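You operate a simulated robot arm through the tools that you are given. There is no shell and no other tool. Be economical: measure what you need, move in short steps, check, and stop when the job is done.

The job below is to be done with a simulated two-armed robot. You get a single attempt, and the scene is never put back.

TASK
Fetch the paint bottle from the top of the middle window-side table and stand it on the top of the big grey block. Fetch the square pad and set it on the paper frame. Take the paper disc from the top of the middle wall-side table and put it on the third board from the top of the sixth shelf bay. Take the glue stick from the top of the back window-side table and leave it on the purple paint pad there. Open the left door under the blue box, put the paste pot on the top of the back window-side table away on the second board from the bottom of the fourth shelf bay, then shut the box. Pick up the blue carton from the top of the back window-side table with one hand, pass it to the other hand and put it on the top of the back wall-side table. Turn the black knob to 3. Put the green cone from the top of the front cross table on the top of the middle wall-side table. Take the blue roller and leave it on the top of the middle window-side table. Count the blue blocks on the top of the front window-side table, then put as many of the cups from the top of the front window-side table on top of the card sheets there. Open the right paint bench drawer. Do these in any order. Set down upright: paint bottle, carton, cone, cup.

It is judged by the outcome, as a careful person would: the job done as asked, and still so three seconds after it is handed in. It fails if anything else is knocked over, pushed out of place, dropped, spilled or broken. Flat cloth is picked up by pressing the open fingertips on it (5 to 10 N) and closing them slowly along it; thin cloth reads only 2 to 8 mm in the jaws.

THE ROBOT
Two 7-joint arms with two-finger grippers on one trunk, on a base that drives. Base frame: it is fixed to the floor where the robot stands at the start and does not move with it; the origin is under the middle of the robot, x ahead of it, y to its left, z up; the surface under the hand at the start is at about z = 0.74. Lengths are in m, angles in rad, forces in N, time in s.
The left shoulder is at the start at [0.166, 0.216, 0.984], the right one opposite. With the tool pointing down near the work surface each hand reaches from about 0.42 to 0.92 m from the robot's upright axis, wherever it stands, measured 20 degrees to its own side. Places, roughly: black knob [1, -2.7, 0.8]; blue block (7x10x4 cm) [0.7, 1.6, 0.8]; blue roller (9x4x13 cm) [2.2, -1.8, 0.8]; card sheets (42x30x6 cm) [0.7, 0.9, 0.8]; carton [0.5, -2, 0.75]; cone [2, -1.75, 0.75]; cup (6x6x9 cm) [0.8, 1.3, 0.8]; glue stick [0.75, -1.75, 0.75]; left door under the blue box [2.6, -4.7, 0.5]; paint bottle [0.75, 0, 0.75]; paint pad (7x7x2 cm) [0.5, -1.5, 0.7]; paper disc (11x11x4 cm) [1.4, -0.2, 0.7]; paper frame (12x9x3 cm) [1.3, -0.8, 0.8]; paste pot [0.75, -1.75, 0.75]; right paint bench drawer [3.2, 4.6, 0.7]; second board of the fourth shelf bay [2.4, -4.9, 0.5]; square pad (8x6x2 cm) [0.5, -0.3, 0.7]; third board of the sixth shelf bay (37x26 cm) [0.92, -4.86, 1.26]; top of the back wall-side table [1.3, -2.1, 0.7]; top of the big grey block [2.7, 2.7, 0.8]; top of the middle wall-side table [1.3, -0.6, 0.7]; top of the middle window-side table [0.7, -0.6, 0.7]. Payload 3.18 kg a hand.
Tool frame (each hand has its own): the origin (TCP) lies between the finger pads and is the grasp point; the fingertips stand 0.03 m ahead of it; z points along the fingers, y is the line along which they close. The gripper opens to 0.144 m. The gripper's body begins 0.103 m behind the TCP.
Orientation is that of the tool frame in the base frame, as [roll, pitch, yaw] about the fixed x, y, z axes, in that order (R = Rz(yaw) Ry(pitch) Rx(roll)). With the fingers straight down and closing along the base's y, the tool's x points along the base's -x, its y along +y and its z along -z.

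THE INTERFACE
- The arms move only by the tool send_rows. It takes "left_steps", "right_steps" or both (then of equal length, played together; a hand with none holds still); each is a list of rows, each a list of 7 numbers: the shift along the tool's x, y, z in units of 300 mm (1.0 is 300 mm), then the turn, a rotation vector about the tool's x, y, z in units of 180 degrees (1.0 is 180 degrees), then the gripper command, from -1 (shut) to 1 (fully open), values between in proportion. In form: [[dx, dy, dz, wx, wy, wz, gripper], ...]. A call has 1 to 8 rows; each row is the pose to reach, as a shift and turn from the pose commanded when the call began, along the tool's axes at that moment. A call with a number of a shift or a turn outside -1 to 1 is refused whole. Rows are played at 5 a second. More than 0.05 m and 0.15 rad between two rows, or a gripper value outside its range, and nothing of the call is played. Where a pose cannot be reached the arm comes as near as it can. A force on the tool above 40 N (or 10 N above the force at the start of the call, whichever is more), or a blocked arm, ends the call early, and 0.2 s more pass. Each finger halts on what it meets, pressing with about 44 N; the grip force reading is that of the motor and also rises with nothing between the fingers. The clock runs only during rows and for 0.2 s after the last one: add rows that repeat a pose to give the fingers time. It gives the time, the measured TCP pose, the force on the tool (base axes), the opening and the grip force at its end, in the units of the frame above (readings bear some noise), with the torque about the TCP (base axes, N m) and any sound that the robot's microphone picked up, and new pictures: "pictures" is both (left out), scene, wrist or none (wrist: the cameras of the hands that moved).
- Cameras (640 x 400 px; columns grow to the right, rows downward): "scene" is now at [0.2979, -0.0296, 1.1308]; the picture's right is [-0.37, -0.93, 0.00], its down [-0.73, 0.29, -0.62] and it looks along [0.58, -0.23, -0.78] (base axes); focal length 214 px, centre (320, 200). "left" rides on the left gripper at [0.076, -0.016, -0.143] in its tool frame; the picture's right is [0.21, 0.98, 0.00], its down [-0.84, 0.18, -0.51] and it looks along [-0.50, 0.11, 0.86] (tool axes); focal length 218 px, centre (320, 200). "right" rides on the right gripper at [0.077, 0.016, -0.143] in its tool frame; the picture's right is [-0.21, 0.98, 0.00], its down [-0.84, -0.18, -0.51] and it looks along [-0.50, -0.11, 0.86] (tool axes); focal length 218 px, centre (320, 200). There is no depth. A picture from a camera that has moved, and an enlarged one, comes with that camera's place and axes in the base frame and with its lens.
- lift_body(by): slides the trunk up (or, below 0, down) by that many m; the arms and the scene camera ride with it, the base frame stays. It gives what a move gives, with no picture.
- steer(legs): drives the robot by 1 to 6 legs, each [ahead, left, turn to the left] in m, m and rad, along the robot's own axes; the way and the turn of a leg run together, so that a leg with both is an arc; at most 1.5 m and 3.142 rad a leg. The arms and the cameras ride along, it lands a little off, and it stops where it bumps. It gives what a move gives, and a new picture of the scene camera.
- pan_tilt(pan, tilt): turns the head with the scene camera to pan (to the left, within 1.396 rad either way) and tilt (down, from -0.506 to 1.204), counted from straight ahead of the robot. It gives what a move gives, and a new picture of the scene camera.
- inspect(camera, box): a new picture of the part [left, top, right, bottom] of that camera's present view, enlarged. It takes no simulated time.
- hand_in(): hands the job in; it is judged then, once.

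Work in short steps. Places have to be worked out from the pictures, the camera data and where the tool is seen: move nearer, look again, correct. Check each grasp and each placing, and mend what went wrong. You have 577 turns and 360 pictures in all, those below and enlarged ones among them. Open the grippers and draw the arms clear of the work before you hand the job in, unless the task says otherwise; then end with one line.

The tools are called after "Call:" as name(argument=value, ...) on one line, values as JSON. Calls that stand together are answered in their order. send_rows: Moves the arms, as the interface text tells. Its arguments: {"type":"object","properties":{"left_steps":{"type":"array"},"right_steps":{"type":"array"},"pictures":{"type":"string","enum":["both","scene","wrist","none"]}},"required":[]} The other tools are called the same way: lift_body (by) slides the trunk up or down; steer (legs) drives the base; pan_tilt (pan, tilt) turns the head that bears the scene camera; inspect (camera, box) takes an enlarged picture of a part of a camera's view; hand_in () hands the job in.

At the start:

```text
t: 0.0
left_eef_pos: [0.4824, 0.1036, 1.0856]
left_ee_rot: [-3.142, 0.0, -3.14]
left_force: [1.3, 0.1, 0.0]
left_moment: [0.0, 0.01, -0.04]
left_gripper_width: 0.1439
left_grip_force: 0.0
right_eef_pos: [0.3555, -0.2218, 1.0307]
right_ee_rot: [-3.141, -0.002, 3.141]
right_force: [0.3, -0.1, 0.2]
right_moment: [0.01, 0.0, -0.02]
right_gripper_width: 0.144
right_grip_force: 0.1
trunk travel left (down, up): [-0.075, 0.294]
robot x, y, heading: [0.0002, -0.0027, 0.007]
head pan, tilt: [-0.375, 0.899]
```

scene: 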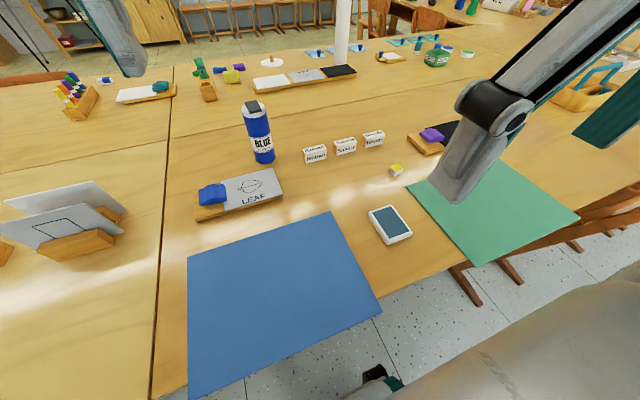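
right: 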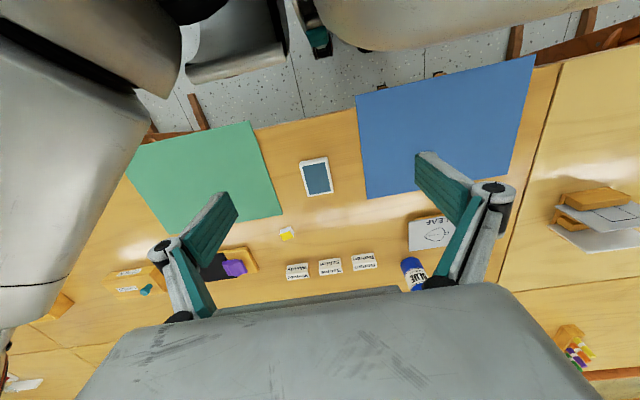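
left: 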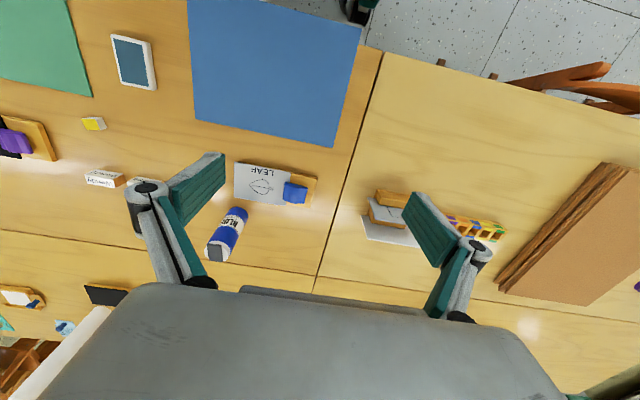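

I start by surveying the room with the head camera: straight ahead, then to the sides.

Call:
pan_tilt(pan=0.7, tilt=0.4)

Call:
pan_tilt(pan=-0.5, tilt=0.4)

Call:
pan_tilt(pan=-1.35, tilt=0.4)

```text
t: 1.3
left_eef_pos: [0.484, 0.1046, 1.0856]
left_ee_rot: [3.139, 0.001, -3.141]
left_force: [-0.9, -0.5, 0.5]
left_moment: [0.0, -0.05, 0.02]
left_gripper_width: 0.144
left_grip_force: 0.0
right_eef_pos: [0.3557, -0.2222, 1.0308]
right_ee_rot: [3.141, -0.003, -3.141]
right_force: [0.5, -0.9, -0.1]
right_moment: [0.0, -0.04, 0.05]
right_gripper_width: 0.144
right_grip_force: 0.0
trunk travel left (down, up): [-0.075, 0.294]
robot x, y, heading: [0.0011, -0.001, 0.006]
head pan, tilt: [0.7, 0.4]
camera scene: at [0.2985, 0.0577, 1.1735], right [0.64, -0.77, 0.0], down [-0.3, -0.25, -0.92], along [0.71, 0.59, -0.39], focal length 214 px, centre (320, 200)
```

scene: 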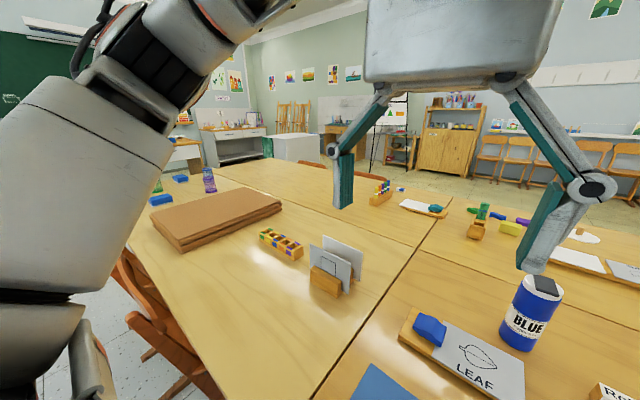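

```text
t: 2.7
left_eef_pos: [0.4849, 0.105, 1.0862]
left_ee_rot: [-3.14, -0.001, -3.14]
left_force: [0.7, 0.3, 0.9]
left_moment: [-0.02, 0.02, -0.01]
left_gripper_width: 0.1441
left_grip_force: 0.1
right_eef_pos: [0.3554, -0.2214, 1.0313]
right_ee_rot: [3.141, -0.001, -3.142]
right_force: [0.2, 0.2, 0.0]
right_moment: [0.01, 0.0, -0.01]
right_gripper_width: 0.1437
right_grip_force: 0.0
trunk travel left (down, up): [-0.075, 0.294]
robot x, y, heading: [0.0013, 0.0004, -0.001]
head pan, tilt: [-0.499, 0.4]
camera scene: at [0.3089, -0.0461, 1.1736], right [-0.48, -0.88, 0.0], down [-0.34, 0.19, -0.92], along [0.81, -0.44, -0.39], focal length 214 px, centre (320, 200)
```

scene: 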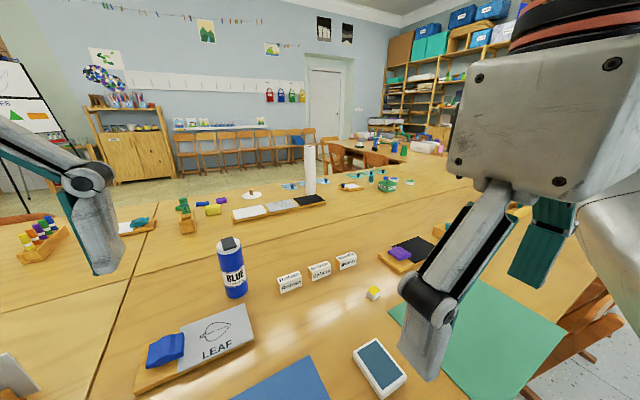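

```text
t: 3.9
left_eef_pos: [0.484, 0.1045, 1.0853]
left_ee_rot: [-3.141, 0.0, -3.141]
left_force: [0.3, -0.1, 0.5]
left_moment: [-0.03, 0.0, 0.0]
left_gripper_width: 0.144
left_grip_force: 0.0
right_eef_pos: [0.3553, -0.2218, 1.0325]
right_ee_rot: [-3.141, -0.003, -3.14]
right_force: [-0.6, -0.3, 0.6]
right_moment: [0.01, 0.01, -0.03]
right_gripper_width: 0.1439
right_grip_force: 0.1
trunk travel left (down, up): [-0.075, 0.294]
robot x, y, heading: [0.0032, -0.0007, 0.004]
head pan, tilt: [-1.349, 0.4]
camera scene: at [0.248, -0.0922, 1.1736], right [-0.98, -0.22, 0.0], down [-0.09, 0.38, -0.92], along [0.2, -0.9, -0.39], focal length 214 px, centre (320, 200)
```

scene: 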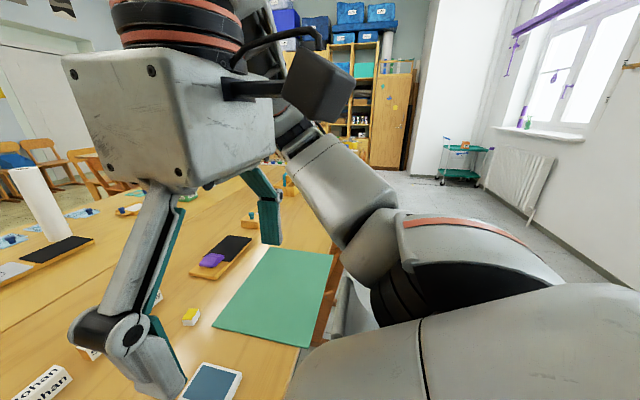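

Pad computed at about [0.464,-0.249], bottle about [0.785,-0.045]. I bring the right hand above the pad and the left above the bottle.

Call:
send_rows(left_steps=[[-0.125, -0.0625, 0.044, 0, 0, 0, 1], [-0.25, -0.125, 0.0875, 0, 0, 0, 1], [-0.375, -0.1875, 0.131, 0, 0, 0, 1], [-0.5, -0.25, 0.175, 0, 0, 0, 1], [-0.625, -0.3125, 0.22, 0, 0, 0, 1], [-0.75, -0.375, 0.263, 0, 0, 0, 1], [-0.875, -0.4375, 0.306, 0, 0, 0, 1], [-1.0, -0.5, 0.35, 0, 0, 0, 1]], right_steps=[[-0.045, -0.011, 0.067, 0, 0, 0, 1], [-0.091, -0.022, 0.133, 0, 0, 0.01, 1], [-0.136, -0.034, 0.2, 0, 0, 0.02, 1], [-0.18, -0.045, 0.267, 0, 0, 0.032, 1], [-0.227, -0.056, 0.333, 0, 0, 0.032, 1], [-0.272, -0.067, 0.4, 0, 0, 0.032, 1], [-0.318, -0.079, 0.467, 0, 0, 0.032, 1], [-0.363, -0.09, 0.533, 0, 0, 0.032, 1]], pictures="wrist")

```text
t: 5.7
left_eef_pos: [0.7209, -0.0188, 0.9642]
left_ee_rot: [-3.133, 0.008, -3.132]
left_force: [-0.8, 0.8, 0.7]
left_moment: [-0.04, -0.09, -0.01]
left_gripper_width: 0.1439
left_grip_force: 0.1
left hand out of reach, approached as far as the arm can: row 6, 7, 8
right_eef_pos: [0.464, -0.2471, 0.8747]
right_ee_rot: [-3.139, 0.005, 3.042]
right_force: [-0.4, 0.0, -0.6]
right_moment: [-0.02, -0.05, 0.04]
right_gripper_width: 0.1442
right_grip_force: 0.0
trunk travel left (down, up): [-0.075, 0.294]
robot x, y, heading: [0.0055, 0.0016, -0.003]
head pan, tilt: [-1.349, 0.4]
camera right: at [0.3887, -0.2238, 1.0152], right [0.3, 0.95, 0.0], down [0.82, -0.26, 0.51], along [0.49, -0.16, -0.86], focal length 218 px, centre (320, 200)
camera left: at [0.6437, -0.034, 1.1066], right [-0.22, 0.98, -0.01], down [0.84, 0.19, 0.51], along [0.5, 0.1, -0.86], focal length 218 px, centre (320, 200)
```

right: 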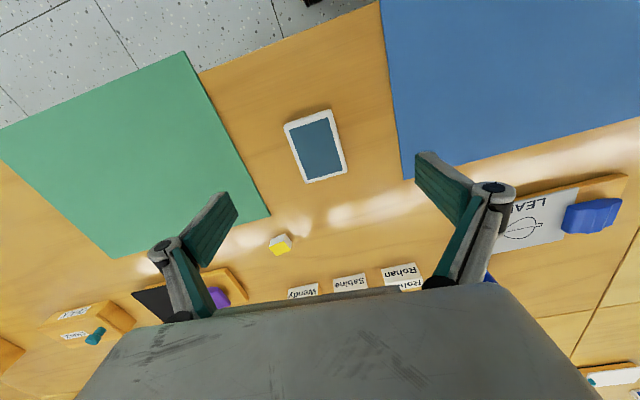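
left: 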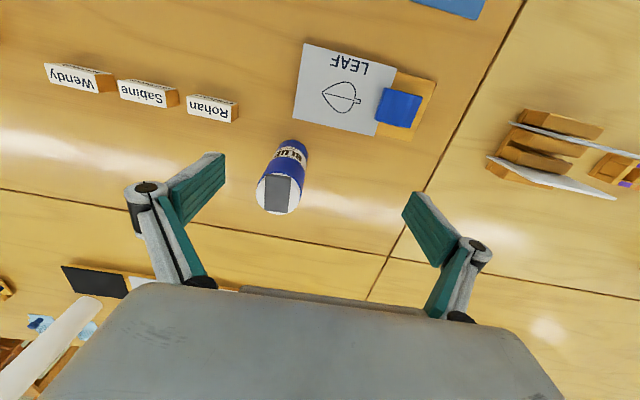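

Pad is at [0.4655,-0.253], essentially aligned with the axes. I lower the right hand around it; the left hand goes down just in front of the bottle.

Call:
send_rows(right_steps=[[0, -0.01, 0.1, 0, 0, -0.016, 1], [0, -0.02, 0.2, 0, 0, -0.03, 1], [0, -0.02, 0.3, 0, 0, -0.03, 1], [0, -0.02, 0.32, 0, 0, -0.03, 1], [0, -0.02, 0.32, 0, 0, -0.03, 1]], pictures="wrist")

```text
t: 6.9
left_eef_pos: [0.7228, -0.0204, 0.9597]
left_ee_rot: [-3.137, 0.005, -3.134]
left_force: [-0.9, -0.1, -0.6]
left_moment: [-0.01, 0.0, 0.05]
left_gripper_width: 0.1444
left_grip_force: 0.1
right_eef_pos: [0.4625, -0.2539, 0.7751]
right_ee_rot: [-3.14, -0.001, 3.137]
right_force: [-0.5, -0.5, -0.8]
right_moment: [0.01, 0.01, 0.01]
right_gripper_width: 0.1441
right_grip_force: 0.0
trunk travel left (down, up): [-0.075, 0.294]
robot x, y, heading: [0.0005, -0.0013, 0.001]
head pan, tilt: [-1.349, 0.4]
camera right: at [0.3867, -0.2377, 0.916], right [0.21, 0.98, 0.0], down [0.84, -0.18, 0.51], along [0.49, -0.11, -0.86], focal length 218 px, centre (320, 200)
```

right: 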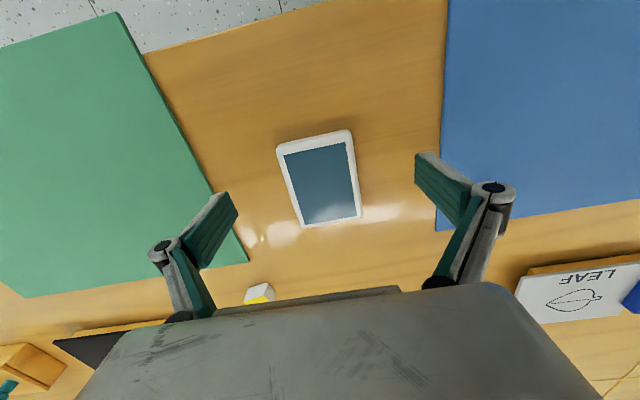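

The pad lies centred between the fingers. I close on it.

Call:
send_rows(right_steps=[[0, 0, 0.01, 0, 0, 0, 0.3], [0, 0, 0.01, 0, 0, 0, -0.2], [0, 0, 0.01, 0, 0, 0, -0.5], [0, 0, 0.01, 0, 0, 0, -0.6], [0, 0, 0.01, 0, 0, 0, -0.6]], pictures="none")

Call:
send_rows(left_steps=[[0, 0, 0.08, 0, 0, 0, 1], [0, 0, 0.16, 0, 0, 0, 1], [0, 0, 0.24, 0, 0, 0, 1], [0, 0, 0.32, 0, 0, 0, 1], [0, 0, 0.4, 0, 0, 0, 1]], pictures="wrist")

```text
t: 8.1
left_eef_pos: [0.7235, -0.0208, 0.9604]
left_ee_rot: [-3.136, 0.003, -3.135]
left_force: [0.3, 0.8, 0.2]
left_moment: [0.0, 0.01, 0.0]
left_gripper_width: 0.1439
left_grip_force: 0.1
right_eef_pos: [0.4626, -0.2537, 0.7711]
right_ee_rot: [-3.141, 0.002, 3.135]
right_force: [1.1, -0.8, -0.4]
right_moment: [-0.07, -0.13, 0.04]
right_gripper_width: 0.0592
right_grip_force: 44.3
trunk travel left (down, up): [-0.075, 0.294]
robot x, y, heading: [-0.0013, 0.0027, -0.002]
head pan, tilt: [-1.349, 0.4]
```

```text
t: 9.3
left_eef_pos: [0.7178, -0.0234, 0.8407]
left_ee_rot: [3.141, 0.001, -3.14]
left_force: [0.6, 0.5, -0.1]
left_moment: [0.0, 0.03, -0.02]
left_gripper_width: 0.144
left_grip_force: 0.0
right_eef_pos: [0.4631, -0.2543, 0.7719]
right_ee_rot: [3.141, 0.0, 3.134]
right_force: [0.6, 0.8, 0.4]
right_moment: [-0.02, -0.04, 0.04]
right_gripper_width: 0.0592
right_grip_force: 44.3
trunk travel left (down, up): [-0.075, 0.294]
robot x, y, heading: [-0.0007, -0.0002, 0.0]
head pan, tilt: [-1.349, 0.4]
camera left: at [0.6406, -0.0395, 0.9842], right [-0.21, 0.98, 0.0], down [0.84, 0.18, 0.51], along [0.5, 0.11, -0.86], focal length 218 px, centre (320, 200)
```

left: 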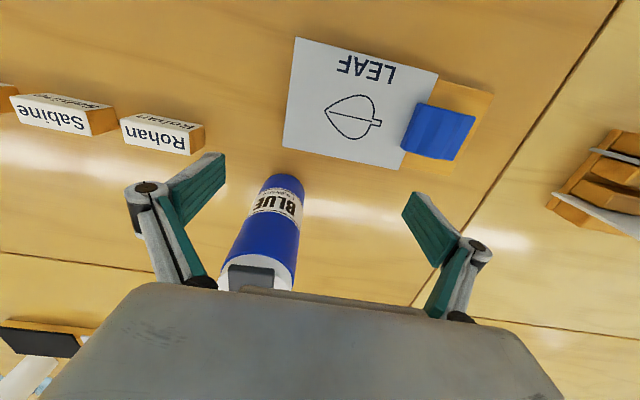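

The pad is gripped (59 mm). The bottle centre is near [0.79,-0.065]; I shift left, lower a little and move forward so it enters between the fingers.

Call:
send_rows(left_steps=[[0, -0.133, 0.04, 0, 0, 0, 1], [0, -0.14, 0.067, 0, 0, 0, 1], [-0.08, -0.14, 0.067, 0, 0, 0, 1], [-0.16, -0.14, 0.067, 0, 0, 0, 1], [-0.24, -0.14, 0.067, 0, 0, 0, 1], [-0.24, -0.14, 0.067, 0, 0, 0, 1]], pictures="wrist")

```text
t: 10.4
left_eef_pos: [0.7955, -0.0266, 0.8836]
left_ee_rot: [-2.902, -0.038, -3.028]
left_force: [0.6, -0.1, -0.6]
left_moment: [0.0, 0.01, 0.01]
left_gripper_width: 0.1439
left_grip_force: 0.0
left hand out of reach, approached as far as the arm can: row 4, 5
right_eef_pos: [0.4624, -0.253, 0.771]
right_ee_rot: [-3.141, -0.001, 3.136]
right_force: [-0.1, 1.1, 1.7]
right_moment: [0.11, -0.09, 0.05]
right_gripper_width: 0.0593
right_grip_force: 43.5
trunk travel left (down, up): [-0.075, 0.294]
robot x, y, heading: [-0.0027, 0.0004, -0.002]
head pan, tilt: [-1.349, 0.4]
stopped in row 5 (left hand): the arm was blocked; the commanded pose is now the measured one
camera left: at [0.7214, -0.0155, 1.0284], right [-0.32, 0.92, -0.23], down [0.82, 0.39, 0.42], along [0.47, -0.05, -0.88], focal length 218 px, centre (320, 200)
```

left: 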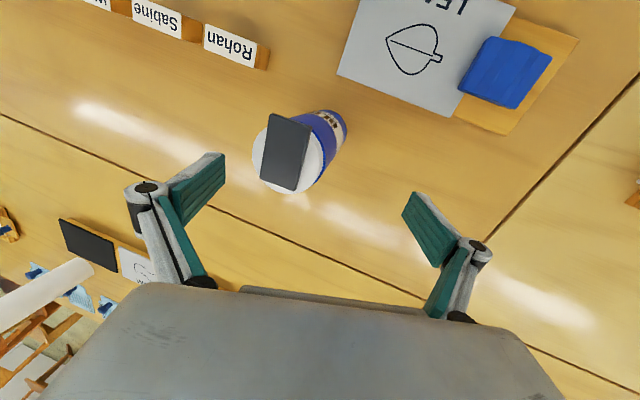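

The arm couldn't reach there (bottle untouched). I raise both hands, restore the left hand's attitude, then turn the robot right so that the bottle lies in the left arm's good sector.

Call:
send_rows(left_steps=[[0.06, 0.04, -0.1, -0.019, -0.003, 0.009, 1], [0.12, 0.08, -0.2, -0.038, -0.006, 0.018, 1], [0.2, 0.12, -0.3, -0.057, -0.009, 0.027, 1], [0.3, 0.15, -0.35, -0.076, -0.012, 0.036, 1], [0.3, 0.15, -0.35, -0.076, -0.012, 0.036, 1]], right_steps=[[0, 0, -0.1, 0, 0, 0, -0.6], [0, 0, -0.2, 0, 0, 0, -0.6], [0, 0, -0.3, 0, 0, 0, -0.6], [0, 0, -0.4, 0, 0, 0, -0.6], [0, 0, -0.5, 0, 0, 0, -0.6]], pictures="none")

Call:
steer(legs=[[0, 0, -0.4]])

Call:
pan_tilt(pan=0.1, tilt=0.8)

```text
t: 11.7
left_eef_pos: [0.6961, 0.026, 0.975]
left_ee_rot: [3.136, 0.014, 3.137]
left_force: [-0.4, 0.7, -0.2]
left_moment: [-0.02, -0.01, -0.03]
left_gripper_width: 0.1441
left_grip_force: 0.0
right_eef_pos: [0.4642, -0.252, 0.9186]
right_ee_rot: [-3.141, -0.004, 3.135]
right_force: [0.1, -0.6, -2.3]
right_moment: [-0.05, 0.02, -0.03]
right_gripper_width: 0.0592
right_grip_force: 44.3
trunk travel left (down, up): [-0.075, 0.294]
robot x, y, heading: [0.0047, 0.0003, 0.001]
head pan, tilt: [-1.349, 0.4]
```

```text
t: 13.3
left_eef_pos: [0.6495, -0.2502, 0.9764]
left_ee_rot: [3.136, 0.011, 2.734]
left_force: [-0.2, 0.0, -0.7]
left_moment: [0.01, -0.01, -0.01]
left_gripper_width: 0.1442
left_grip_force: 0.1
right_eef_pos: [0.3284, -0.4167, 0.92]
right_ee_rot: [3.141, -0.001, 2.732]
right_force: [-0.1, 0.3, -1.7]
right_moment: [0.01, 0.0, -0.01]
right_gripper_width: 0.0591
right_grip_force: 43.9
trunk travel left (down, up): [-0.075, 0.294]
robot x, y, heading: [-0.0016, -0.0009, -0.404]
head pan, tilt: [-1.349, 0.4]
camera scene: at [0.1924, -0.1821, 1.1735], right [-0.98, 0.18, 0.0], down [0.07, 0.38, -0.92], along [-0.17, -0.91, -0.39], focal length 214 px, centre (320, 200)
```

scene: 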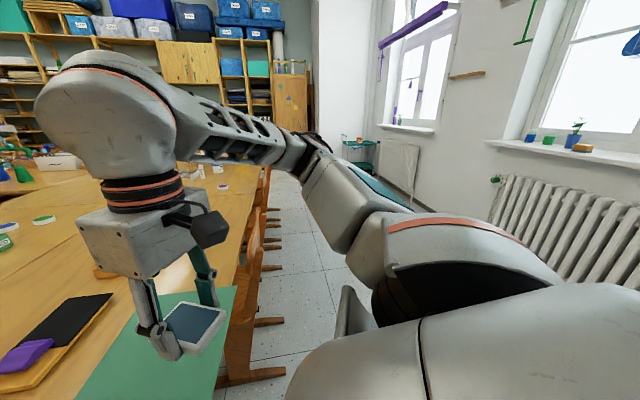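

```text
t: 14.8
left_eef_pos: [0.6515, -0.2503, 0.976]
left_ee_rot: [3.138, 0.013, 2.735]
left_force: [-0.3, 0.1, 0.3]
left_moment: [0.03, -0.01, -0.02]
left_gripper_width: 0.1441
left_grip_force: 0.0
right_eef_pos: [0.3288, -0.4163, 0.9205]
right_ee_rot: [3.14, -0.001, 2.73]
right_force: [0.2, 0.0, -1.2]
right_moment: [-0.03, 0.04, -0.01]
right_gripper_width: 0.0592
right_grip_force: 43.6
trunk travel left (down, up): [-0.075, 0.294]
robot x, y, heading: [-0.0054, 0.002, -0.406]
head pan, tilt: [0.099, 0.799]
camera scene: at [0.2864, -0.1149, 1.1385], right [-0.3, -0.95, 0.0], down [-0.68, 0.22, -0.7], along [0.67, -0.21, -0.72], focal length 214 px, centre (320, 200)
```

scene: 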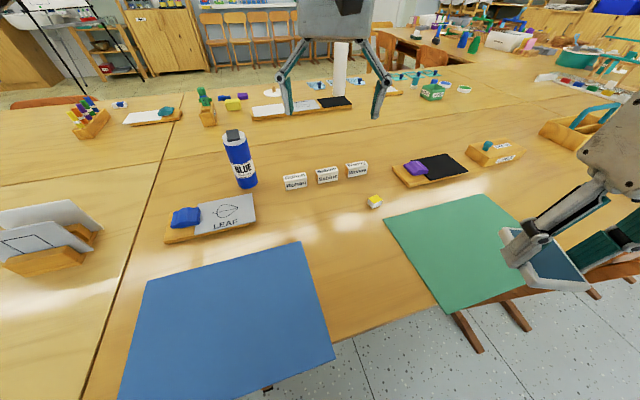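

The turn worked. Bottle at [0.79,-0.06]; I move the left hand over it at height.

Call:
send_rows(left_steps=[[-0.03, 0.127, 0, 0, 0, 0, 1], [-0.06, 0.253, 0, 0, 0, 0, 1], [-0.09, 0.38, 0, 0, 0, 0, 1], [-0.12, 0.507, 0, 0, 0, 0, 1], [-0.15, 0.633, 0, 0, 0, 0, 1], [-0.182, 0.76, 0, 0, 0, 0, 1], [-0.182, 0.76, 0, 0, 0, 0, 1]], pictures="wrist")

```text
t: 16.4
left_eef_pos: [0.7576, -0.0594, 0.9738]
left_ee_rot: [3.113, 0.073, 2.797]
left_force: [0.5, 0.8, 0.7]
left_moment: [-0.19, 0.01, -0.03]
left_gripper_width: 0.1441
left_grip_force: 0.1
left hand out of reach, approached as far as the arm can: row 3, 4, 5, 6, 7
right_eef_pos: [0.3286, -0.4144, 0.9195]
right_ee_rot: [-3.139, -0.001, 2.732]
right_force: [-0.6, 1.3, -1.3]
right_moment: [-0.09, 0.04, -0.02]
right_gripper_width: 0.0593
right_grip_force: 43.7
trunk travel left (down, up): [-0.075, 0.294]
robot x, y, heading: [-0.0005, -0.0024, -0.4]
head pan, tilt: [0.099, 0.799]
camera left: at [0.6689, -0.0493, 1.1106], right [0.13, 0.99, 0.01], down [0.81, -0.12, 0.57], along [0.57, -0.07, -0.82], focal length 218 px, centre (320, 200)
```

left: 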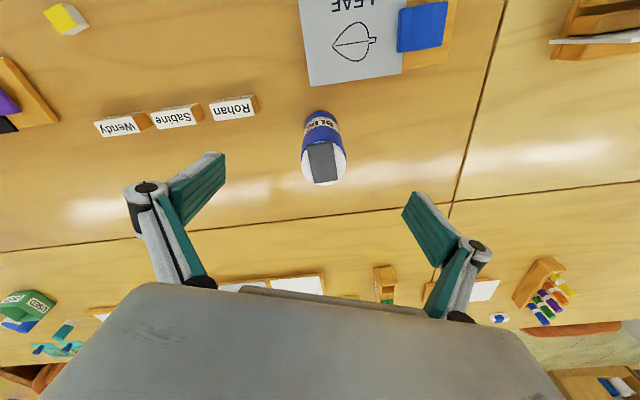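

The hand is still slightly short at this height; raising the trunk should lengthen the reach.

Call:
lift_body(by=0.2)

Call:
send_rows(left_steps=[[-0.05, 0, 0.15, 0.0, 0.0, 0.0, 1], [-0.1, 0, 0.3, 0.009, 0.023, 0.02, 1], [-0.12, 0, 0.45, 0.009, 0.023, 0.02, 1], [-0.12, 0, 0.6, 0.009, 0.023, 0.02, 1], [-0.12, 0, 0.6, 0.009, 0.023, 0.02, 1]], pictures="wrist")

```text
t: 18.6
left_eef_pos: [0.5855, 0.0168, 1.4858]
left_ee_rot: [-3.133, 0.641, 2.812]
left_force: [0.5, 0.1, 0.5]
left_moment: [0.03, 0.03, -0.03]
left_gripper_width: 0.144
left_grip_force: 0.1
right_eef_pos: [0.3277, -0.4148, 1.1198]
right_ee_rot: [-3.141, -0.003, 2.732]
right_force: [0.7, -0.4, -1.8]
right_moment: [0.0, 0.02, 0.01]
right_gripper_width: 0.0594
right_grip_force: 43.9
trunk travel left (down, up): [-0.275, 0.094]
robot x, y, heading: [-0.0028, -0.0038, -0.404]
head pan, tilt: [0.099, 0.799]
```

```text
t: 19.8
left_eef_pos: [0.7109, -0.0326, 1.3673]
left_ee_rot: [3.137, 0.577, 2.739]
left_force: [-0.3, 0.6, 1.3]
left_moment: [-0.01, -0.06, 0.0]
left_gripper_width: 0.1439
left_grip_force: 0.0
left hand out of reach, approached as far as the arm can: row 2, 3
right_eef_pos: [0.3255, -0.4152, 1.1214]
right_ee_rot: [-3.141, 0.002, 2.732]
right_force: [-1.3, 0.7, -1.1]
right_moment: [-0.03, -0.13, 0.0]
right_gripper_width: 0.0591
right_grip_force: 43.7
trunk travel left (down, up): [-0.275, 0.094]
robot x, y, heading: [0.001, -0.0028, -0.406]
head pan, tilt: [0.099, 0.799]
camera left: at [0.5731, 0.0095, 1.445], right [0.22, 0.97, -0.11], down [0.46, -0.01, 0.89], along [0.86, -0.25, -0.45], focal length 218 px, centre (320, 200)
```

left: 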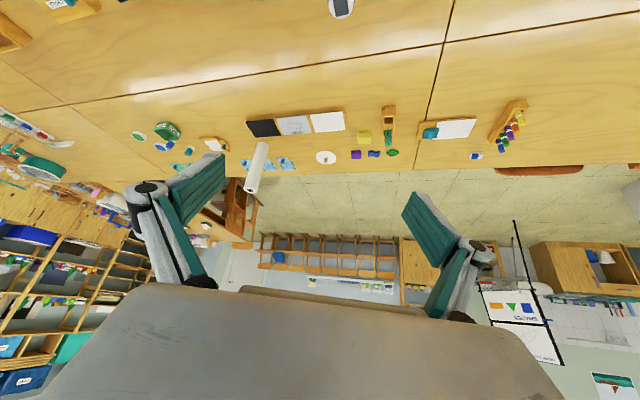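

The arm curled up while riding the trunk. I restore the tool to pointing down, well above the table.

Call:
send_rows(left_steps=[[0.1, 0, 0.09, 0, 0.0262, 0, 1], [0.194, 0.004, 0.18, 0, 0.0525, 0, 1], [0.29, 0.006, 0.27, 0, 0.0787, 0, 1], [0.387, 0.008, 0.361, 0, 0.105, 0, 1], [0.484, 0.01, 0.45, 0, 0.131, 0, 1], [0.58, 0.012, 0.54, 0, 0.157, 0, 1], [0.678, 0.013, 0.632, 0, 0.1837, 0, 1], [0.678, 0.013, 0.632, 0, 0.1837, 0, 1]], pictures="none")

```text
t: 21.6
left_eef_pos: [0.6493, 0.0033, 1.0964]
left_ee_rot: [3.135, -0.009, 2.742]
left_force: [0.3, 0.9, 0.6]
left_moment: [-0.01, -0.04, 0.02]
left_gripper_width: 0.144
left_grip_force: 0.1
right_eef_pos: [0.3273, -0.4152, 1.1217]
right_ee_rot: [3.141, -0.001, 2.733]
right_force: [-0.2, -0.1, -1.9]
right_moment: [-0.03, -0.02, 0.0]
right_gripper_width: 0.0589
right_grip_force: 44.2
trunk travel left (down, up): [-0.275, 0.094]
robot x, y, heading: [0.0002, 0.001, -0.409]
head pan, tilt: [0.099, 0.799]
```

Tool is down again. I go over the bottle at z 0.95.

Call:
send_rows(left_steps=[[-0.103, 0, 0.097, 0, 0, 0, 1], [-0.207, 0, 0.195, 0, 0, 0, 1], [-0.31, -0.01, 0.29, 0, 0, 0, 1], [-0.414, -0.012, 0.39, 0, 0, 0, 1], [-0.517, -0.016, 0.487, 0, 0, 0, 1], [-0.517, -0.016, 0.487, 0, 0, 0, 1]], pictures="wrist")

```text
t: 23.0
left_eef_pos: [0.7224, 0.0193, 1.0]
left_ee_rot: [3.133, 0.006, 2.789]
left_force: [-1.1, -0.6, 1.4]
left_moment: [0.04, -0.08, 0.0]
left_gripper_width: 0.1441
left_grip_force: 0.0
left hand out of reach, approached as far as the arm can: row 2, 3, 4, 5, 6
right_eef_pos: [0.3247, -0.4164, 1.1218]
right_ee_rot: [-3.14, 0.001, 2.731]
right_force: [-0.7, 0.3, -1.5]
right_moment: [0.03, -0.08, -0.02]
right_gripper_width: 0.0591
right_grip_force: 43.9
trunk travel left (down, up): [-0.275, 0.094]
robot x, y, heading: [0.0027, 0.0003, -0.404]
head pan, tilt: [0.099, 0.799]
camera left: at [0.6427, 0.0295, 1.1424], right [0.14, 0.99, 0.01], down [0.85, -0.13, 0.51], along [0.51, -0.07, -0.86], focal length 218 px, centre (320, 200)
```

left: 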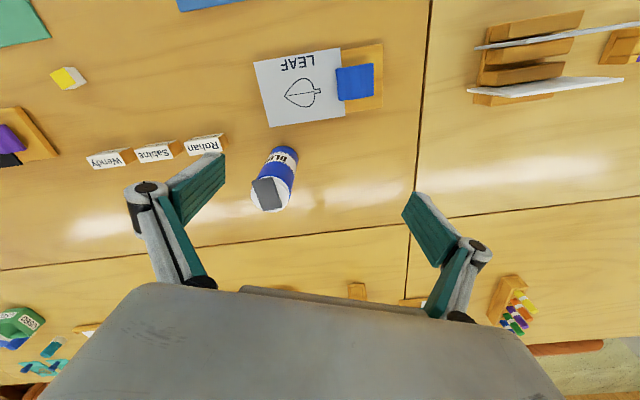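

Raising the trunk doesn't lengthen the reach. I retract the hand, bring the trunk back down and approach horizontally at low height where the reach is best.

Call:
send_rows(left_steps=[[0.127, -0.047, -0.078, 0, 0, 0.006, 1], [0.253, -0.093, -0.155, 0, 0, 0.012, 1], [0.38, -0.14, -0.233, 0, 0, 0.017, 1], [0.38, -0.14, -0.233, 0, 0, 0.017, 1]], pictures="none")

Call:
lift_body(by=-0.2)

```text
t: 24.0
left_eef_pos: [0.602, 0.0172, 1.0654]
left_ee_rot: [3.132, 0.0, 2.735]
left_force: [0.8, 0.1, -0.1]
left_moment: [-0.02, 0.01, 0.01]
left_gripper_width: 0.144
left_grip_force: 0.1
right_eef_pos: [0.3285, -0.4157, 1.12]
right_ee_rot: [3.14, -0.004, 2.732]
right_force: [0.5, 0.1, -2.0]
right_moment: [0.02, 0.05, 0.01]
right_gripper_width: 0.0591
right_grip_force: 44.4
trunk travel left (down, up): [-0.275, 0.094]
robot x, y, heading: [0.0002, 0.0018, -0.406]
head pan, tilt: [0.099, 0.799]
```

```text
t: 26.2
left_eef_pos: [0.6029, 0.0147, 0.8739]
left_ee_rot: [3.132, 0.005, 2.736]
left_force: [1.0, 0.0, -0.3]
left_moment: [-0.04, 0.0, 0.0]
left_gripper_width: 0.1442
left_grip_force: 0.0
right_eef_pos: [0.3271, -0.4147, 0.9217]
right_ee_rot: [-3.141, 0.002, 2.732]
right_force: [0.4, 0.2, -2.5]
right_moment: [0.01, -0.05, 0.03]
right_gripper_width: 0.0591
right_grip_force: 44.4
trunk travel left (down, up): [-0.075, 0.294]
robot x, y, heading: [-0.0006, 0.0021, -0.408]
head pan, tilt: [0.099, 0.799]
```

Now forward at low height to just short of the bottle.

Call:
send_rows(left_steps=[[-0.13, 0, 0.03, 0, 0, 0, 1], [-0.27, 0.005, 0.06, 0, 0, 0, 1], [-0.405, 0.01, 0.08, 0, 0, 0, 1], [-0.405, 0.01, 0.08, 0, 0, 0, 1]], pictures="wrist")

```text
t: 27.2
left_eef_pos: [0.7129, -0.0317, 0.8474]
left_ee_rot: [3.133, 0.002, 2.735]
left_force: [0.2, 0.6, -0.3]
left_moment: [0.0, -0.01, 0.01]
left_gripper_width: 0.1439
left_grip_force: 0.0
right_eef_pos: [0.3273, -0.4158, 0.9213]
right_ee_rot: [-3.141, -0.002, 2.732]
right_force: [0.0, -1.0, -1.5]
right_moment: [0.0, 0.01, 0.01]
right_gripper_width: 0.0591
right_grip_force: 44.6
trunk travel left (down, up): [-0.075, 0.294]
robot x, y, heading: [-0.0025, 0.0001, -0.407]
head pan, tilt: [0.099, 0.799]
camera left: at [0.6346, -0.0166, 0.9903], right [0.2, 0.98, 0.01], down [0.84, -0.17, 0.51], along [0.5, -0.09, -0.86], focal length 218 px, centre (320, 200)
```

left: 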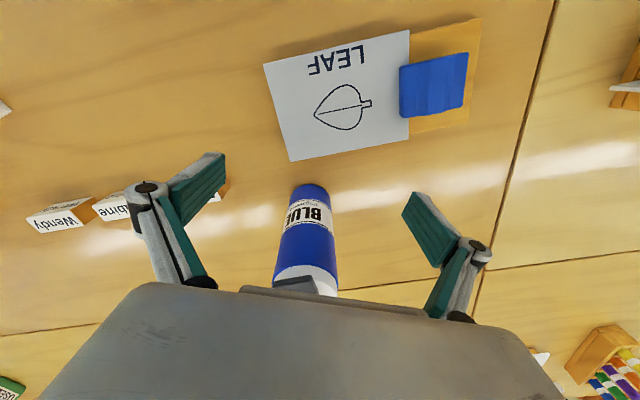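

Bottle centre ≈ [0.783,-0.06]; forward 75 mm and down a little so it sits between the fingers.

Call:
send_rows(left_steps=[[-0.085, 0, 0.05, 0, 0, 0, 1], [-0.17, 0.0, 0.09, 0, 0, 0, 1], [-0.25, 0.0, 0.09, 0, 0, 0, 1], [-0.25, 0.0, 0.09, 0, 0, 0, 1]], pictures="wrist")

```text
t: 28.2
left_eef_pos: [0.7824, -0.06, 0.822]
left_ee_rot: [3.132, 0.002, 2.736]
left_force: [0.7, 0.3, -0.5]
left_moment: [0.03, 0.01, -0.03]
left_gripper_width: 0.1439
left_grip_force: 0.0
right_eef_pos: [0.3287, -0.4151, 0.9203]
right_ee_rot: [3.14, -0.002, 2.731]
right_force: [0.0, 0.1, -1.2]
right_moment: [-0.04, 0.0, -0.03]
right_gripper_width: 0.0589
right_grip_force: 44.2
trunk travel left (down, up): [-0.075, 0.294]
robot x, y, heading: [-0.0007, 0.0003, -0.405]
head pan, tilt: [0.099, 0.799]
camera left: at [0.7056, -0.0449, 0.9648], right [0.2, 0.98, 0.01], down [0.84, -0.17, 0.51], along [0.5, -0.09, -0.86], focal length 218 px, centre (320, 200)
```

left: 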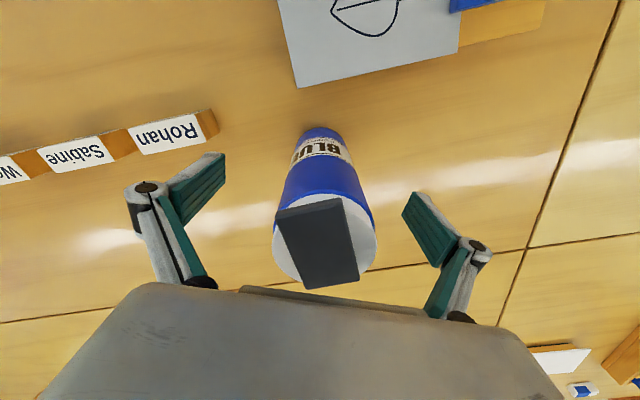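

The bottle is nicely between the fingers. Close.

Call:
send_rows(left_steps=[[0, 0, 0, 0, 0, 0, 0.4], [0, 0, 0, 0, 0, 0, 0.0], [0, 0, 0, 0, 0, 0, -0.4], [0, 0, 0, 0, 0, 0, -0.6], [0, 0, 0, 0, 0, 0, -0.6]], pictures="none")

Call:
send_rows(left_steps=[[0, 0, -0.05, 0, 0, 0, -0.6], [0.1, 0, -0.15, 0, 0, 0, -0.6], [0.2, 0, -0.25, 0, 0, 0, -0.6], [0.3, 0, -0.35, 0, 0, 0, -0.6], [0.4, 0, -0.45, 0, 0, 0, -0.6], [0.5, 0, -0.5, 0, 0, 0, -0.6], [0.6, 0, -0.55, 0, 0, 0, -0.6]], pictures="wrist")

```text
t: 29.4
left_eef_pos: [0.7837, -0.06, 0.8216]
left_ee_rot: [3.132, 0.0, 2.735]
left_force: [0.6, 1.5, 0.2]
left_moment: [0.04, -0.03, -0.01]
left_gripper_width: 0.053
left_grip_force: 43.9
right_eef_pos: [0.3282, -0.4149, 0.9201]
right_ee_rot: [3.141, -0.002, 2.732]
right_force: [0.1, 0.2, -2.3]
right_moment: [-0.02, 0.01, 0.02]
right_gripper_width: 0.059
right_grip_force: 43.8
trunk travel left (down, up): [-0.075, 0.294]
robot x, y, heading: [-0.0004, 0.0033, -0.407]
head pan, tilt: [0.099, 0.799]
```

```text
t: 31.0
left_eef_pos: [0.62, 0.0052, 0.9865]
left_ee_rot: [3.133, 0.002, 2.736]
left_force: [0.0, -0.1, -3.4]
left_moment: [0.0, -0.02, 0.02]
left_gripper_width: 0.0528
left_grip_force: 44.2
right_eef_pos: [0.3268, -0.4155, 0.9207]
right_ee_rot: [-3.141, 0.0, 2.732]
right_force: [-0.3, 0.5, -1.3]
right_moment: [0.0, -0.05, 0.05]
right_gripper_width: 0.0591
right_grip_force: 44.2
trunk travel left (down, up): [-0.075, 0.294]
robot x, y, heading: [-0.0039, -0.0012, -0.407]
head pan, tilt: [0.099, 0.799]
camera left: at [0.5416, 0.0202, 1.1297], right [0.19, 0.98, 0.01], down [0.84, -0.17, 0.51], along [0.5, -0.09, -0.86], focal length 218 px, centre (320, 200)
```

left: 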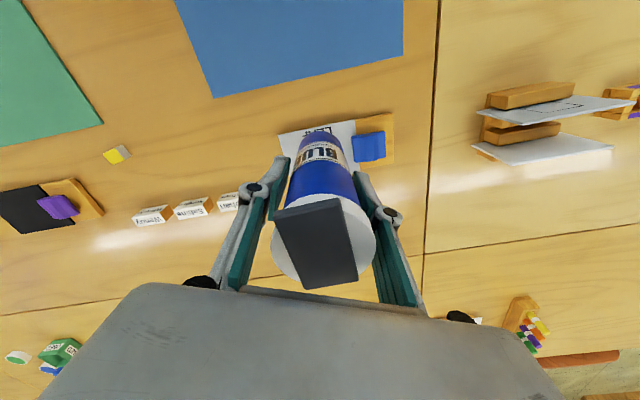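

Bottle held (53 mm). I pull it in close and look to the front (+y) for the way round.

Call:
send_rows(left_steps=[[0.1, 0, -0.1, 0, 0, 0, -0.6], [0.2, 0, -0.2, 0, 0, 0, -0.6], [0.3, 0, -0.25, 0, 0, 0, -0.6], [0.4, 0, -0.25, 0, 0, 0, -0.6]], right_steps=[[0, 0, -0.1, 0, 0, 0, -0.6], [0, 0, -0.2, 0, 0, 0, -0.6], [0, 0, -0.3, 0, 0, 0, -0.6], [0, 0, -0.35, 0, 0, 0, -0.6]], pictures="none")

Call:
steer(legs=[[0, 0, 1.2]])

Call:
pan_tilt(pan=0.6, tilt=0.45)

```text
t: 32.0
left_eef_pos: [0.5104, 0.0561, 1.0616]
left_ee_rot: [3.132, 0.002, 2.737]
left_force: [0.7, -0.2, -3.4]
left_moment: [0.0, 0.0, 0.0]
left_gripper_width: 0.053
left_grip_force: 44.3
right_eef_pos: [0.3269, -0.4163, 1.0246]
right_ee_rot: [3.141, 0.001, 2.731]
right_force: [0.0, -0.3, -1.4]
right_moment: [0.02, 0.03, 0.01]
right_gripper_width: 0.0591
right_grip_force: 44.6
trunk travel left (down, up): [-0.075, 0.294]
robot x, y, heading: [0.0004, 0.0018, -0.405]
head pan, tilt: [0.099, 0.799]
```

```text
t: 35.4
left_eef_pos: [0.136, 0.4949, 1.061]
left_ee_rot: [3.133, 0.001, -2.352]
left_force: [0.0, -0.5, -4.0]
left_moment: [-0.02, -0.02, 0.01]
left_gripper_width: 0.0531
left_grip_force: 44.1
right_eef_pos: [0.5068, 0.1526, 1.0248]
right_ee_rot: [3.141, -0.003, -2.359]
right_force: [-1.1, 0.0, -1.6]
right_moment: [-0.02, -0.02, 0.02]
right_gripper_width: 0.0589
right_grip_force: 43.8
trunk travel left (down, up): [-0.075, 0.294]
robot x, y, heading: [-0.0039, -0.001, 0.787]
head pan, tilt: [0.099, 0.799]
camera scene: at [0.2114, 0.2216, 1.1384], right [0.78, -0.63, 0.0], down [-0.45, -0.56, -0.7], along [0.44, 0.54, -0.72], focal length 214 px, centre (320, 200)
```

scene: 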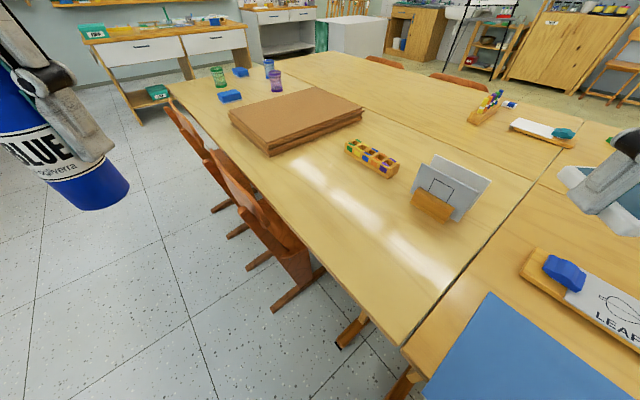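

```text
t: 36.3
left_eef_pos: [0.1369, 0.495, 1.0618]
left_ee_rot: [3.132, 0.0, -2.353]
left_force: [-0.1, 0.2, -4.1]
left_moment: [0.04, -0.01, -0.01]
left_gripper_width: 0.0531
left_grip_force: 44.1
right_eef_pos: [0.5071, 0.1526, 1.0244]
right_ee_rot: [3.141, -0.001, -2.358]
right_force: [0.2, -0.7, -1.0]
right_moment: [0.0, 0.02, 0.02]
right_gripper_width: 0.0591
right_grip_force: 44.1
trunk travel left (down, up): [-0.075, 0.294]
robot x, y, heading: [0.0009, 0.0029, 0.789]
head pan, tilt: [0.6, 0.45]
camera scene: at [0.1773, 0.2492, 1.1688], right [0.98, -0.18, 0.0], down [-0.08, -0.43, -0.9], along [0.16, 0.89, -0.44], focal length 214 px, centre (320, 200)
```

scene: 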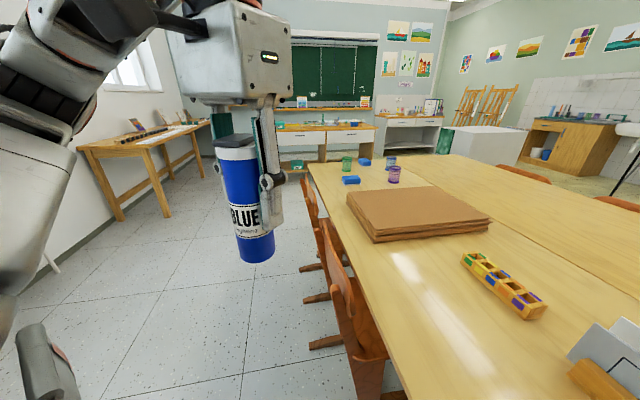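

The way forward is clear on the window side (chairs protrude to about x=0.28). I face +y and drive along x≈-0.2 past the front table's end at y≈1.8.

Call:
steer(legs=[[0, 0, 0.785], [1.3, 0.2, 0], [1.4, 0, 0], [0, 0, -1.57]])

Call:
pan_tilt(pan=0, tilt=0.4)

```text
t: 55.2
left_eef_pos: [0.2182, 2.9507, 1.0609]
left_ee_rot: [3.133, 0.0, -3.103]
left_force: [-0.6, 0.4, -5.1]
left_moment: [-0.01, -0.03, 0.04]
left_gripper_width: 0.0528
left_grip_force: 43.5
right_eef_pos: [0.2528, 2.4471, 1.0235]
right_ee_rot: [3.141, -0.001, -3.108]
right_force: [0.0, -0.5, -0.9]
right_moment: [0.02, -0.01, -0.01]
right_gripper_width: 0.0592
right_grip_force: 43.8
trunk travel left (down, up): [-0.075, 0.294]
robot x, y, heading: [-0.2195, 2.6802, 0.042]
head pan, tilt: [0.6, 0.45]
camera scene: at [0.081, 2.7437, 1.1688], right [0.6, -0.8, 0.0], down [-0.35, -0.26, -0.9], along [0.72, 0.54, -0.44], focal length 214 px, centre (320, 200)
```

scene: 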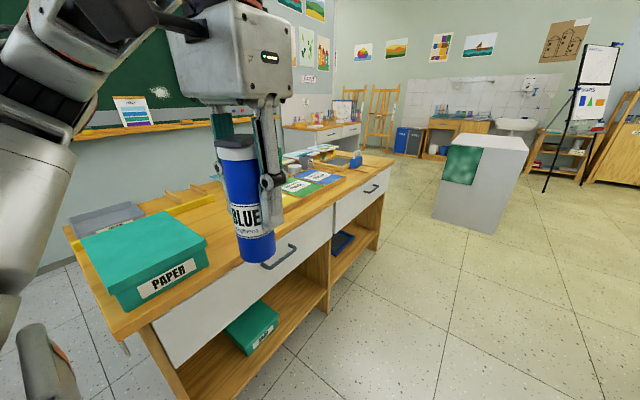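

```text
t: 56.2
left_eef_pos: [0.2177, 2.9499, 1.0615]
left_ee_rot: [3.133, -0.001, -3.104]
left_force: [0.4, -0.2, -4.9]
left_moment: [0.0, -0.02, -0.01]
left_gripper_width: 0.0527
left_grip_force: 43.9
right_eef_pos: [0.2534, 2.4464, 1.0234]
right_ee_rot: [3.141, -0.002, -3.11]
right_force: [-0.2, -0.1, -1.6]
right_moment: [0.0, 0.05, -0.01]
right_gripper_width: 0.059
right_grip_force: 43.9
trunk travel left (down, up): [-0.075, 0.294]
robot x, y, heading: [-0.2192, 2.6842, 0.04]
head pan, tilt: [0.0, 0.4]
camera scene: at [0.0998, 2.6928, 1.1735], right [0.04, -1.0, 0.0], down [-0.39, -0.02, -0.92], along [0.92, 0.04, -0.39], focal length 214 px, centre (320, 200)
```

scene: 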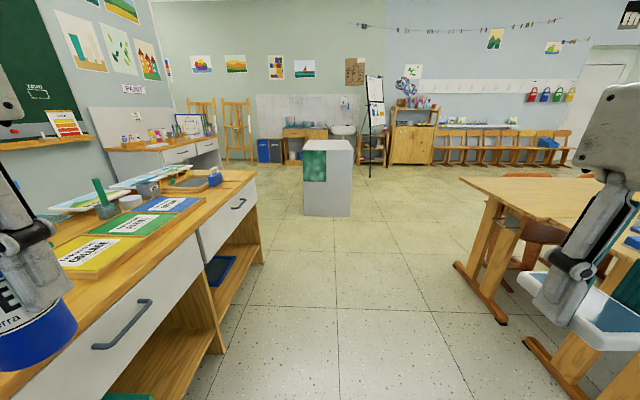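

The grey block's front face is near x≈2.4, y 2.43–3.0. I drive to about (1.83, 2.42) facing it.

Call:
steer(legs=[[0, 0, -0.04], [1.4, -0.26, 0], [0.62, 0, 0]])

Call:
pan_tilt(pan=0.2, tilt=0.8)

```text
t: 66.9
left_eef_pos: [2.2728, 2.66, 1.0609]
left_ee_rot: [3.133, -0.001, 3.132]
left_force: [0.0, 0.6, -4.3]
left_moment: [0.01, -0.02, -0.01]
left_gripper_width: 0.0525
left_grip_force: 44.1
right_eef_pos: [2.2842, 2.1557, 1.0249]
right_ee_rot: [3.141, -0.002, 3.126]
right_force: [-0.1, -0.4, -2.2]
right_moment: [0.03, 0.03, 0.01]
right_gripper_width: 0.0591
right_grip_force: 44.4
trunk travel left (down, up): [-0.075, 0.294]
robot x, y, heading: [1.8224, 2.4141, -0.006]
head pan, tilt: [0.0, 0.4]
camera scene: at [2.142, 2.4089, 1.1735], right [-0.01, -1.0, 0.0], down [-0.39, 0.0, -0.92], along [0.92, -0.01, -0.39], focal length 214 px, centre (320, 200)
```

scene: 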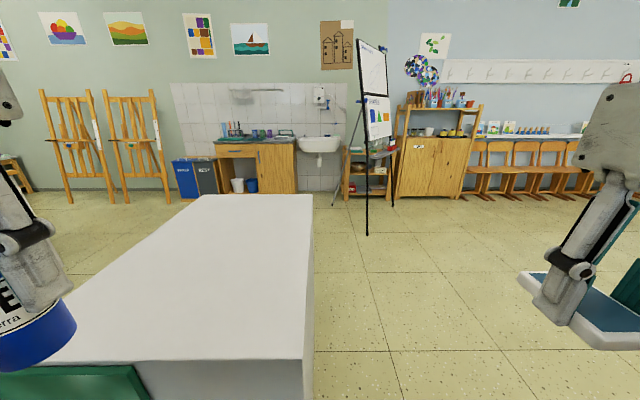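

```text
t: 67.8
left_eef_pos: [2.2712, 2.661, 1.0623]
left_ee_rot: [3.133, 0.001, 3.132]
left_force: [-1.1, 1.1, -3.4]
left_moment: [-0.06, -0.01, -0.01]
left_gripper_width: 0.0531
left_grip_force: 43.9
right_eef_pos: [2.2846, 2.1549, 1.0234]
right_ee_rot: [3.141, -0.003, 3.127]
right_force: [0.3, -0.6, -2.0]
right_moment: [-0.01, -0.02, -0.02]
right_gripper_width: 0.0592
right_grip_force: 44.4
trunk travel left (down, up): [-0.075, 0.294]
robot x, y, heading: [1.8206, 2.4131, -0.011]
head pan, tilt: [0.201, 0.799]
camera scene: at [2.1284, 2.425, 1.1385], right [0.19, -0.98, 0.0], down [-0.7, -0.14, -0.7], along [0.68, 0.13, -0.72], focal length 214 px, centre (320, 200)
```

scene: 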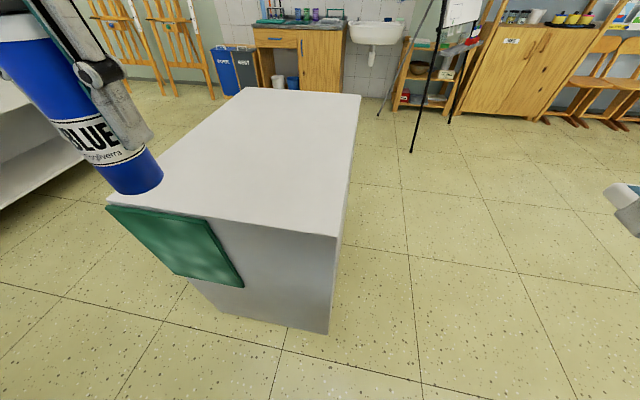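

Block top z≈0.774, spanning x 2.38–3.15, y 2.44–2.99. I carry the bottle to [2.53,2.66] and descend most of the way.

Call:
send_rows(left_steps=[[-0.124, 0, 0.076, 0, 0, 0, -0.6], [-0.248, 0, 0.152, 0, 0, 0, -0.6], [-0.371, 0, 0.228, 0, 0, 0, -0.6], [-0.495, 0, 0.305, 0, 0, 0, -0.6], [-0.62, 0, 0.381, 0, 0, 0, -0.6], [-0.743, 0, 0.457, 0, 0, 0, -0.6], [-0.867, 0, 0.533, 0, 0, 0, -0.6], [-0.867, 0, 0.63, 0, 0, 0, -0.6]], pictures="wrist")

```text
t: 69.6
left_eef_pos: [2.5329, 2.6599, 0.8725]
left_ee_rot: [3.132, -0.001, 3.132]
left_force: [0.5, -0.2, -4.5]
left_moment: [0.0, 0.04, 0.0]
left_gripper_width: 0.0528
left_grip_force: 44.2
right_eef_pos: [2.284, 2.1572, 1.0238]
right_ee_rot: [3.14, -0.003, 3.127]
right_force: [0.5, -0.7, -1.7]
right_moment: [0.0, 0.01, -0.04]
right_gripper_width: 0.0591
right_grip_force: 43.8
trunk travel left (down, up): [-0.075, 0.294]
robot x, y, heading: [1.822, 2.4145, -0.008]
head pan, tilt: [0.201, 0.799]
camera left: at [2.4553, 2.6436, 1.0155], right [-0.2, 0.98, 0.01], down [0.84, 0.17, 0.51], along [0.5, 0.11, -0.86], focal length 218 px, centre (320, 200)
```

left: 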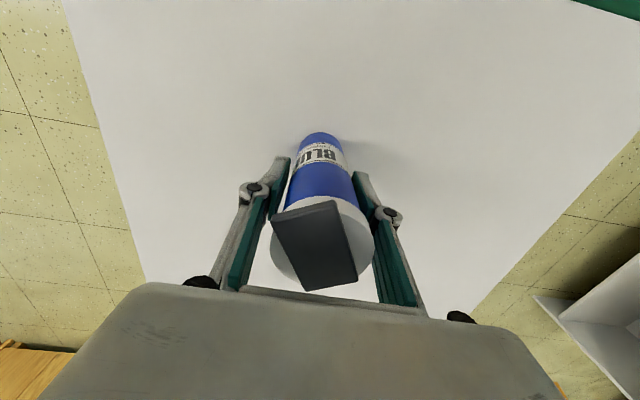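

Over the white top. I descend in small steps to contact.

Call:
send_rows(left_steps=[[0, 0, 0.02, 0, 0, 0, -0.6], [0, 0, 0.035, 0, 0, 0, -0.6], [0, 0, 0.045, 0, 0, 0, -0.6], [0, 0, 0.052, 0, 0, 0, -0.6]], pictures="none")

```text
t: 70.6
left_eef_pos: [2.5308, 2.6596, 0.864]
left_ee_rot: [3.134, 0.01, 3.13]
left_force: [3.2, 2.5, 38.1]
left_moment: [0.06, -0.05, -0.44]
left_gripper_width: 0.0535
left_grip_force: 43.9
right_eef_pos: [2.2805, 2.1549, 1.027]
right_ee_rot: [-3.141, 0.004, 3.125]
right_force: [-0.2, 0.0, -1.5]
right_moment: [-0.03, 0.03, 0.02]
right_gripper_width: 0.0593
right_grip_force: 43.9
trunk travel left (down, up): [-0.075, 0.294]
robot x, y, heading: [1.8227, 2.4171, -0.004]
head pan, tilt: [0.201, 0.799]
```

Contact (38 N). I relax the push, open, and withdraw upward.

Call:
send_rows(left_steps=[[0, 0, -0.02, 0, 0, 0, -0.6], [0, 0, -0.02, 0, 0, 0, -0.25], [0, 0, -0.02, 0, 0, 0, 0.1], [0, 0, -0.02, 0, 0, 0, 0.6], [0, 0, -0.1, 0, 0, 0, 0.6], [0, 0, -0.25, 0, 0, 0, 0.6], [0, 0, -0.4, 0, 0, 0, 0.6], [0.1, 0, -0.5, 0, 0, 0, 0.6]], pictures="scene")

```text
t: 72.4
left_eef_pos: [2.483, 2.6653, 0.9592]
left_ee_rot: [3.137, 0.009, 3.131]
left_force: [-2.0, 0.8, 1.7]
left_moment: [-0.11, -0.09, 0.02]
left_gripper_width: 0.1154
left_grip_force: 0.1
left hand out of reach, approached as far as the arm can: row 6, 7, 8
right_eef_pos: [2.2798, 2.1562, 1.0289]
right_ee_rot: [-3.14, 0.006, 3.127]
right_force: [-0.4, 0.4, -0.2]
right_moment: [-0.04, -0.13, 0.0]
right_gripper_width: 0.0593
right_grip_force: 44.1
trunk travel left (down, up): [-0.075, 0.294]
robot x, y, heading: [1.8224, 2.4143, -0.013]
head pan, tilt: [0.201, 0.799]
camera scene: at [2.1237, 2.4267, 1.1409], right [0.19, -0.98, 0.0], down [-0.7, -0.14, -0.7], along [0.69, 0.13, -0.71], focal length 214 px, centre (320, 200)
```

scene: 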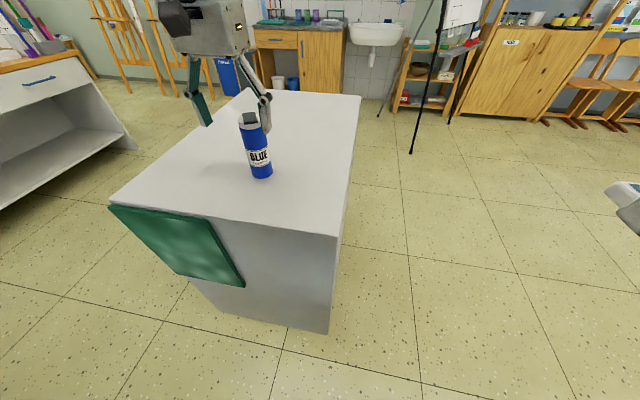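

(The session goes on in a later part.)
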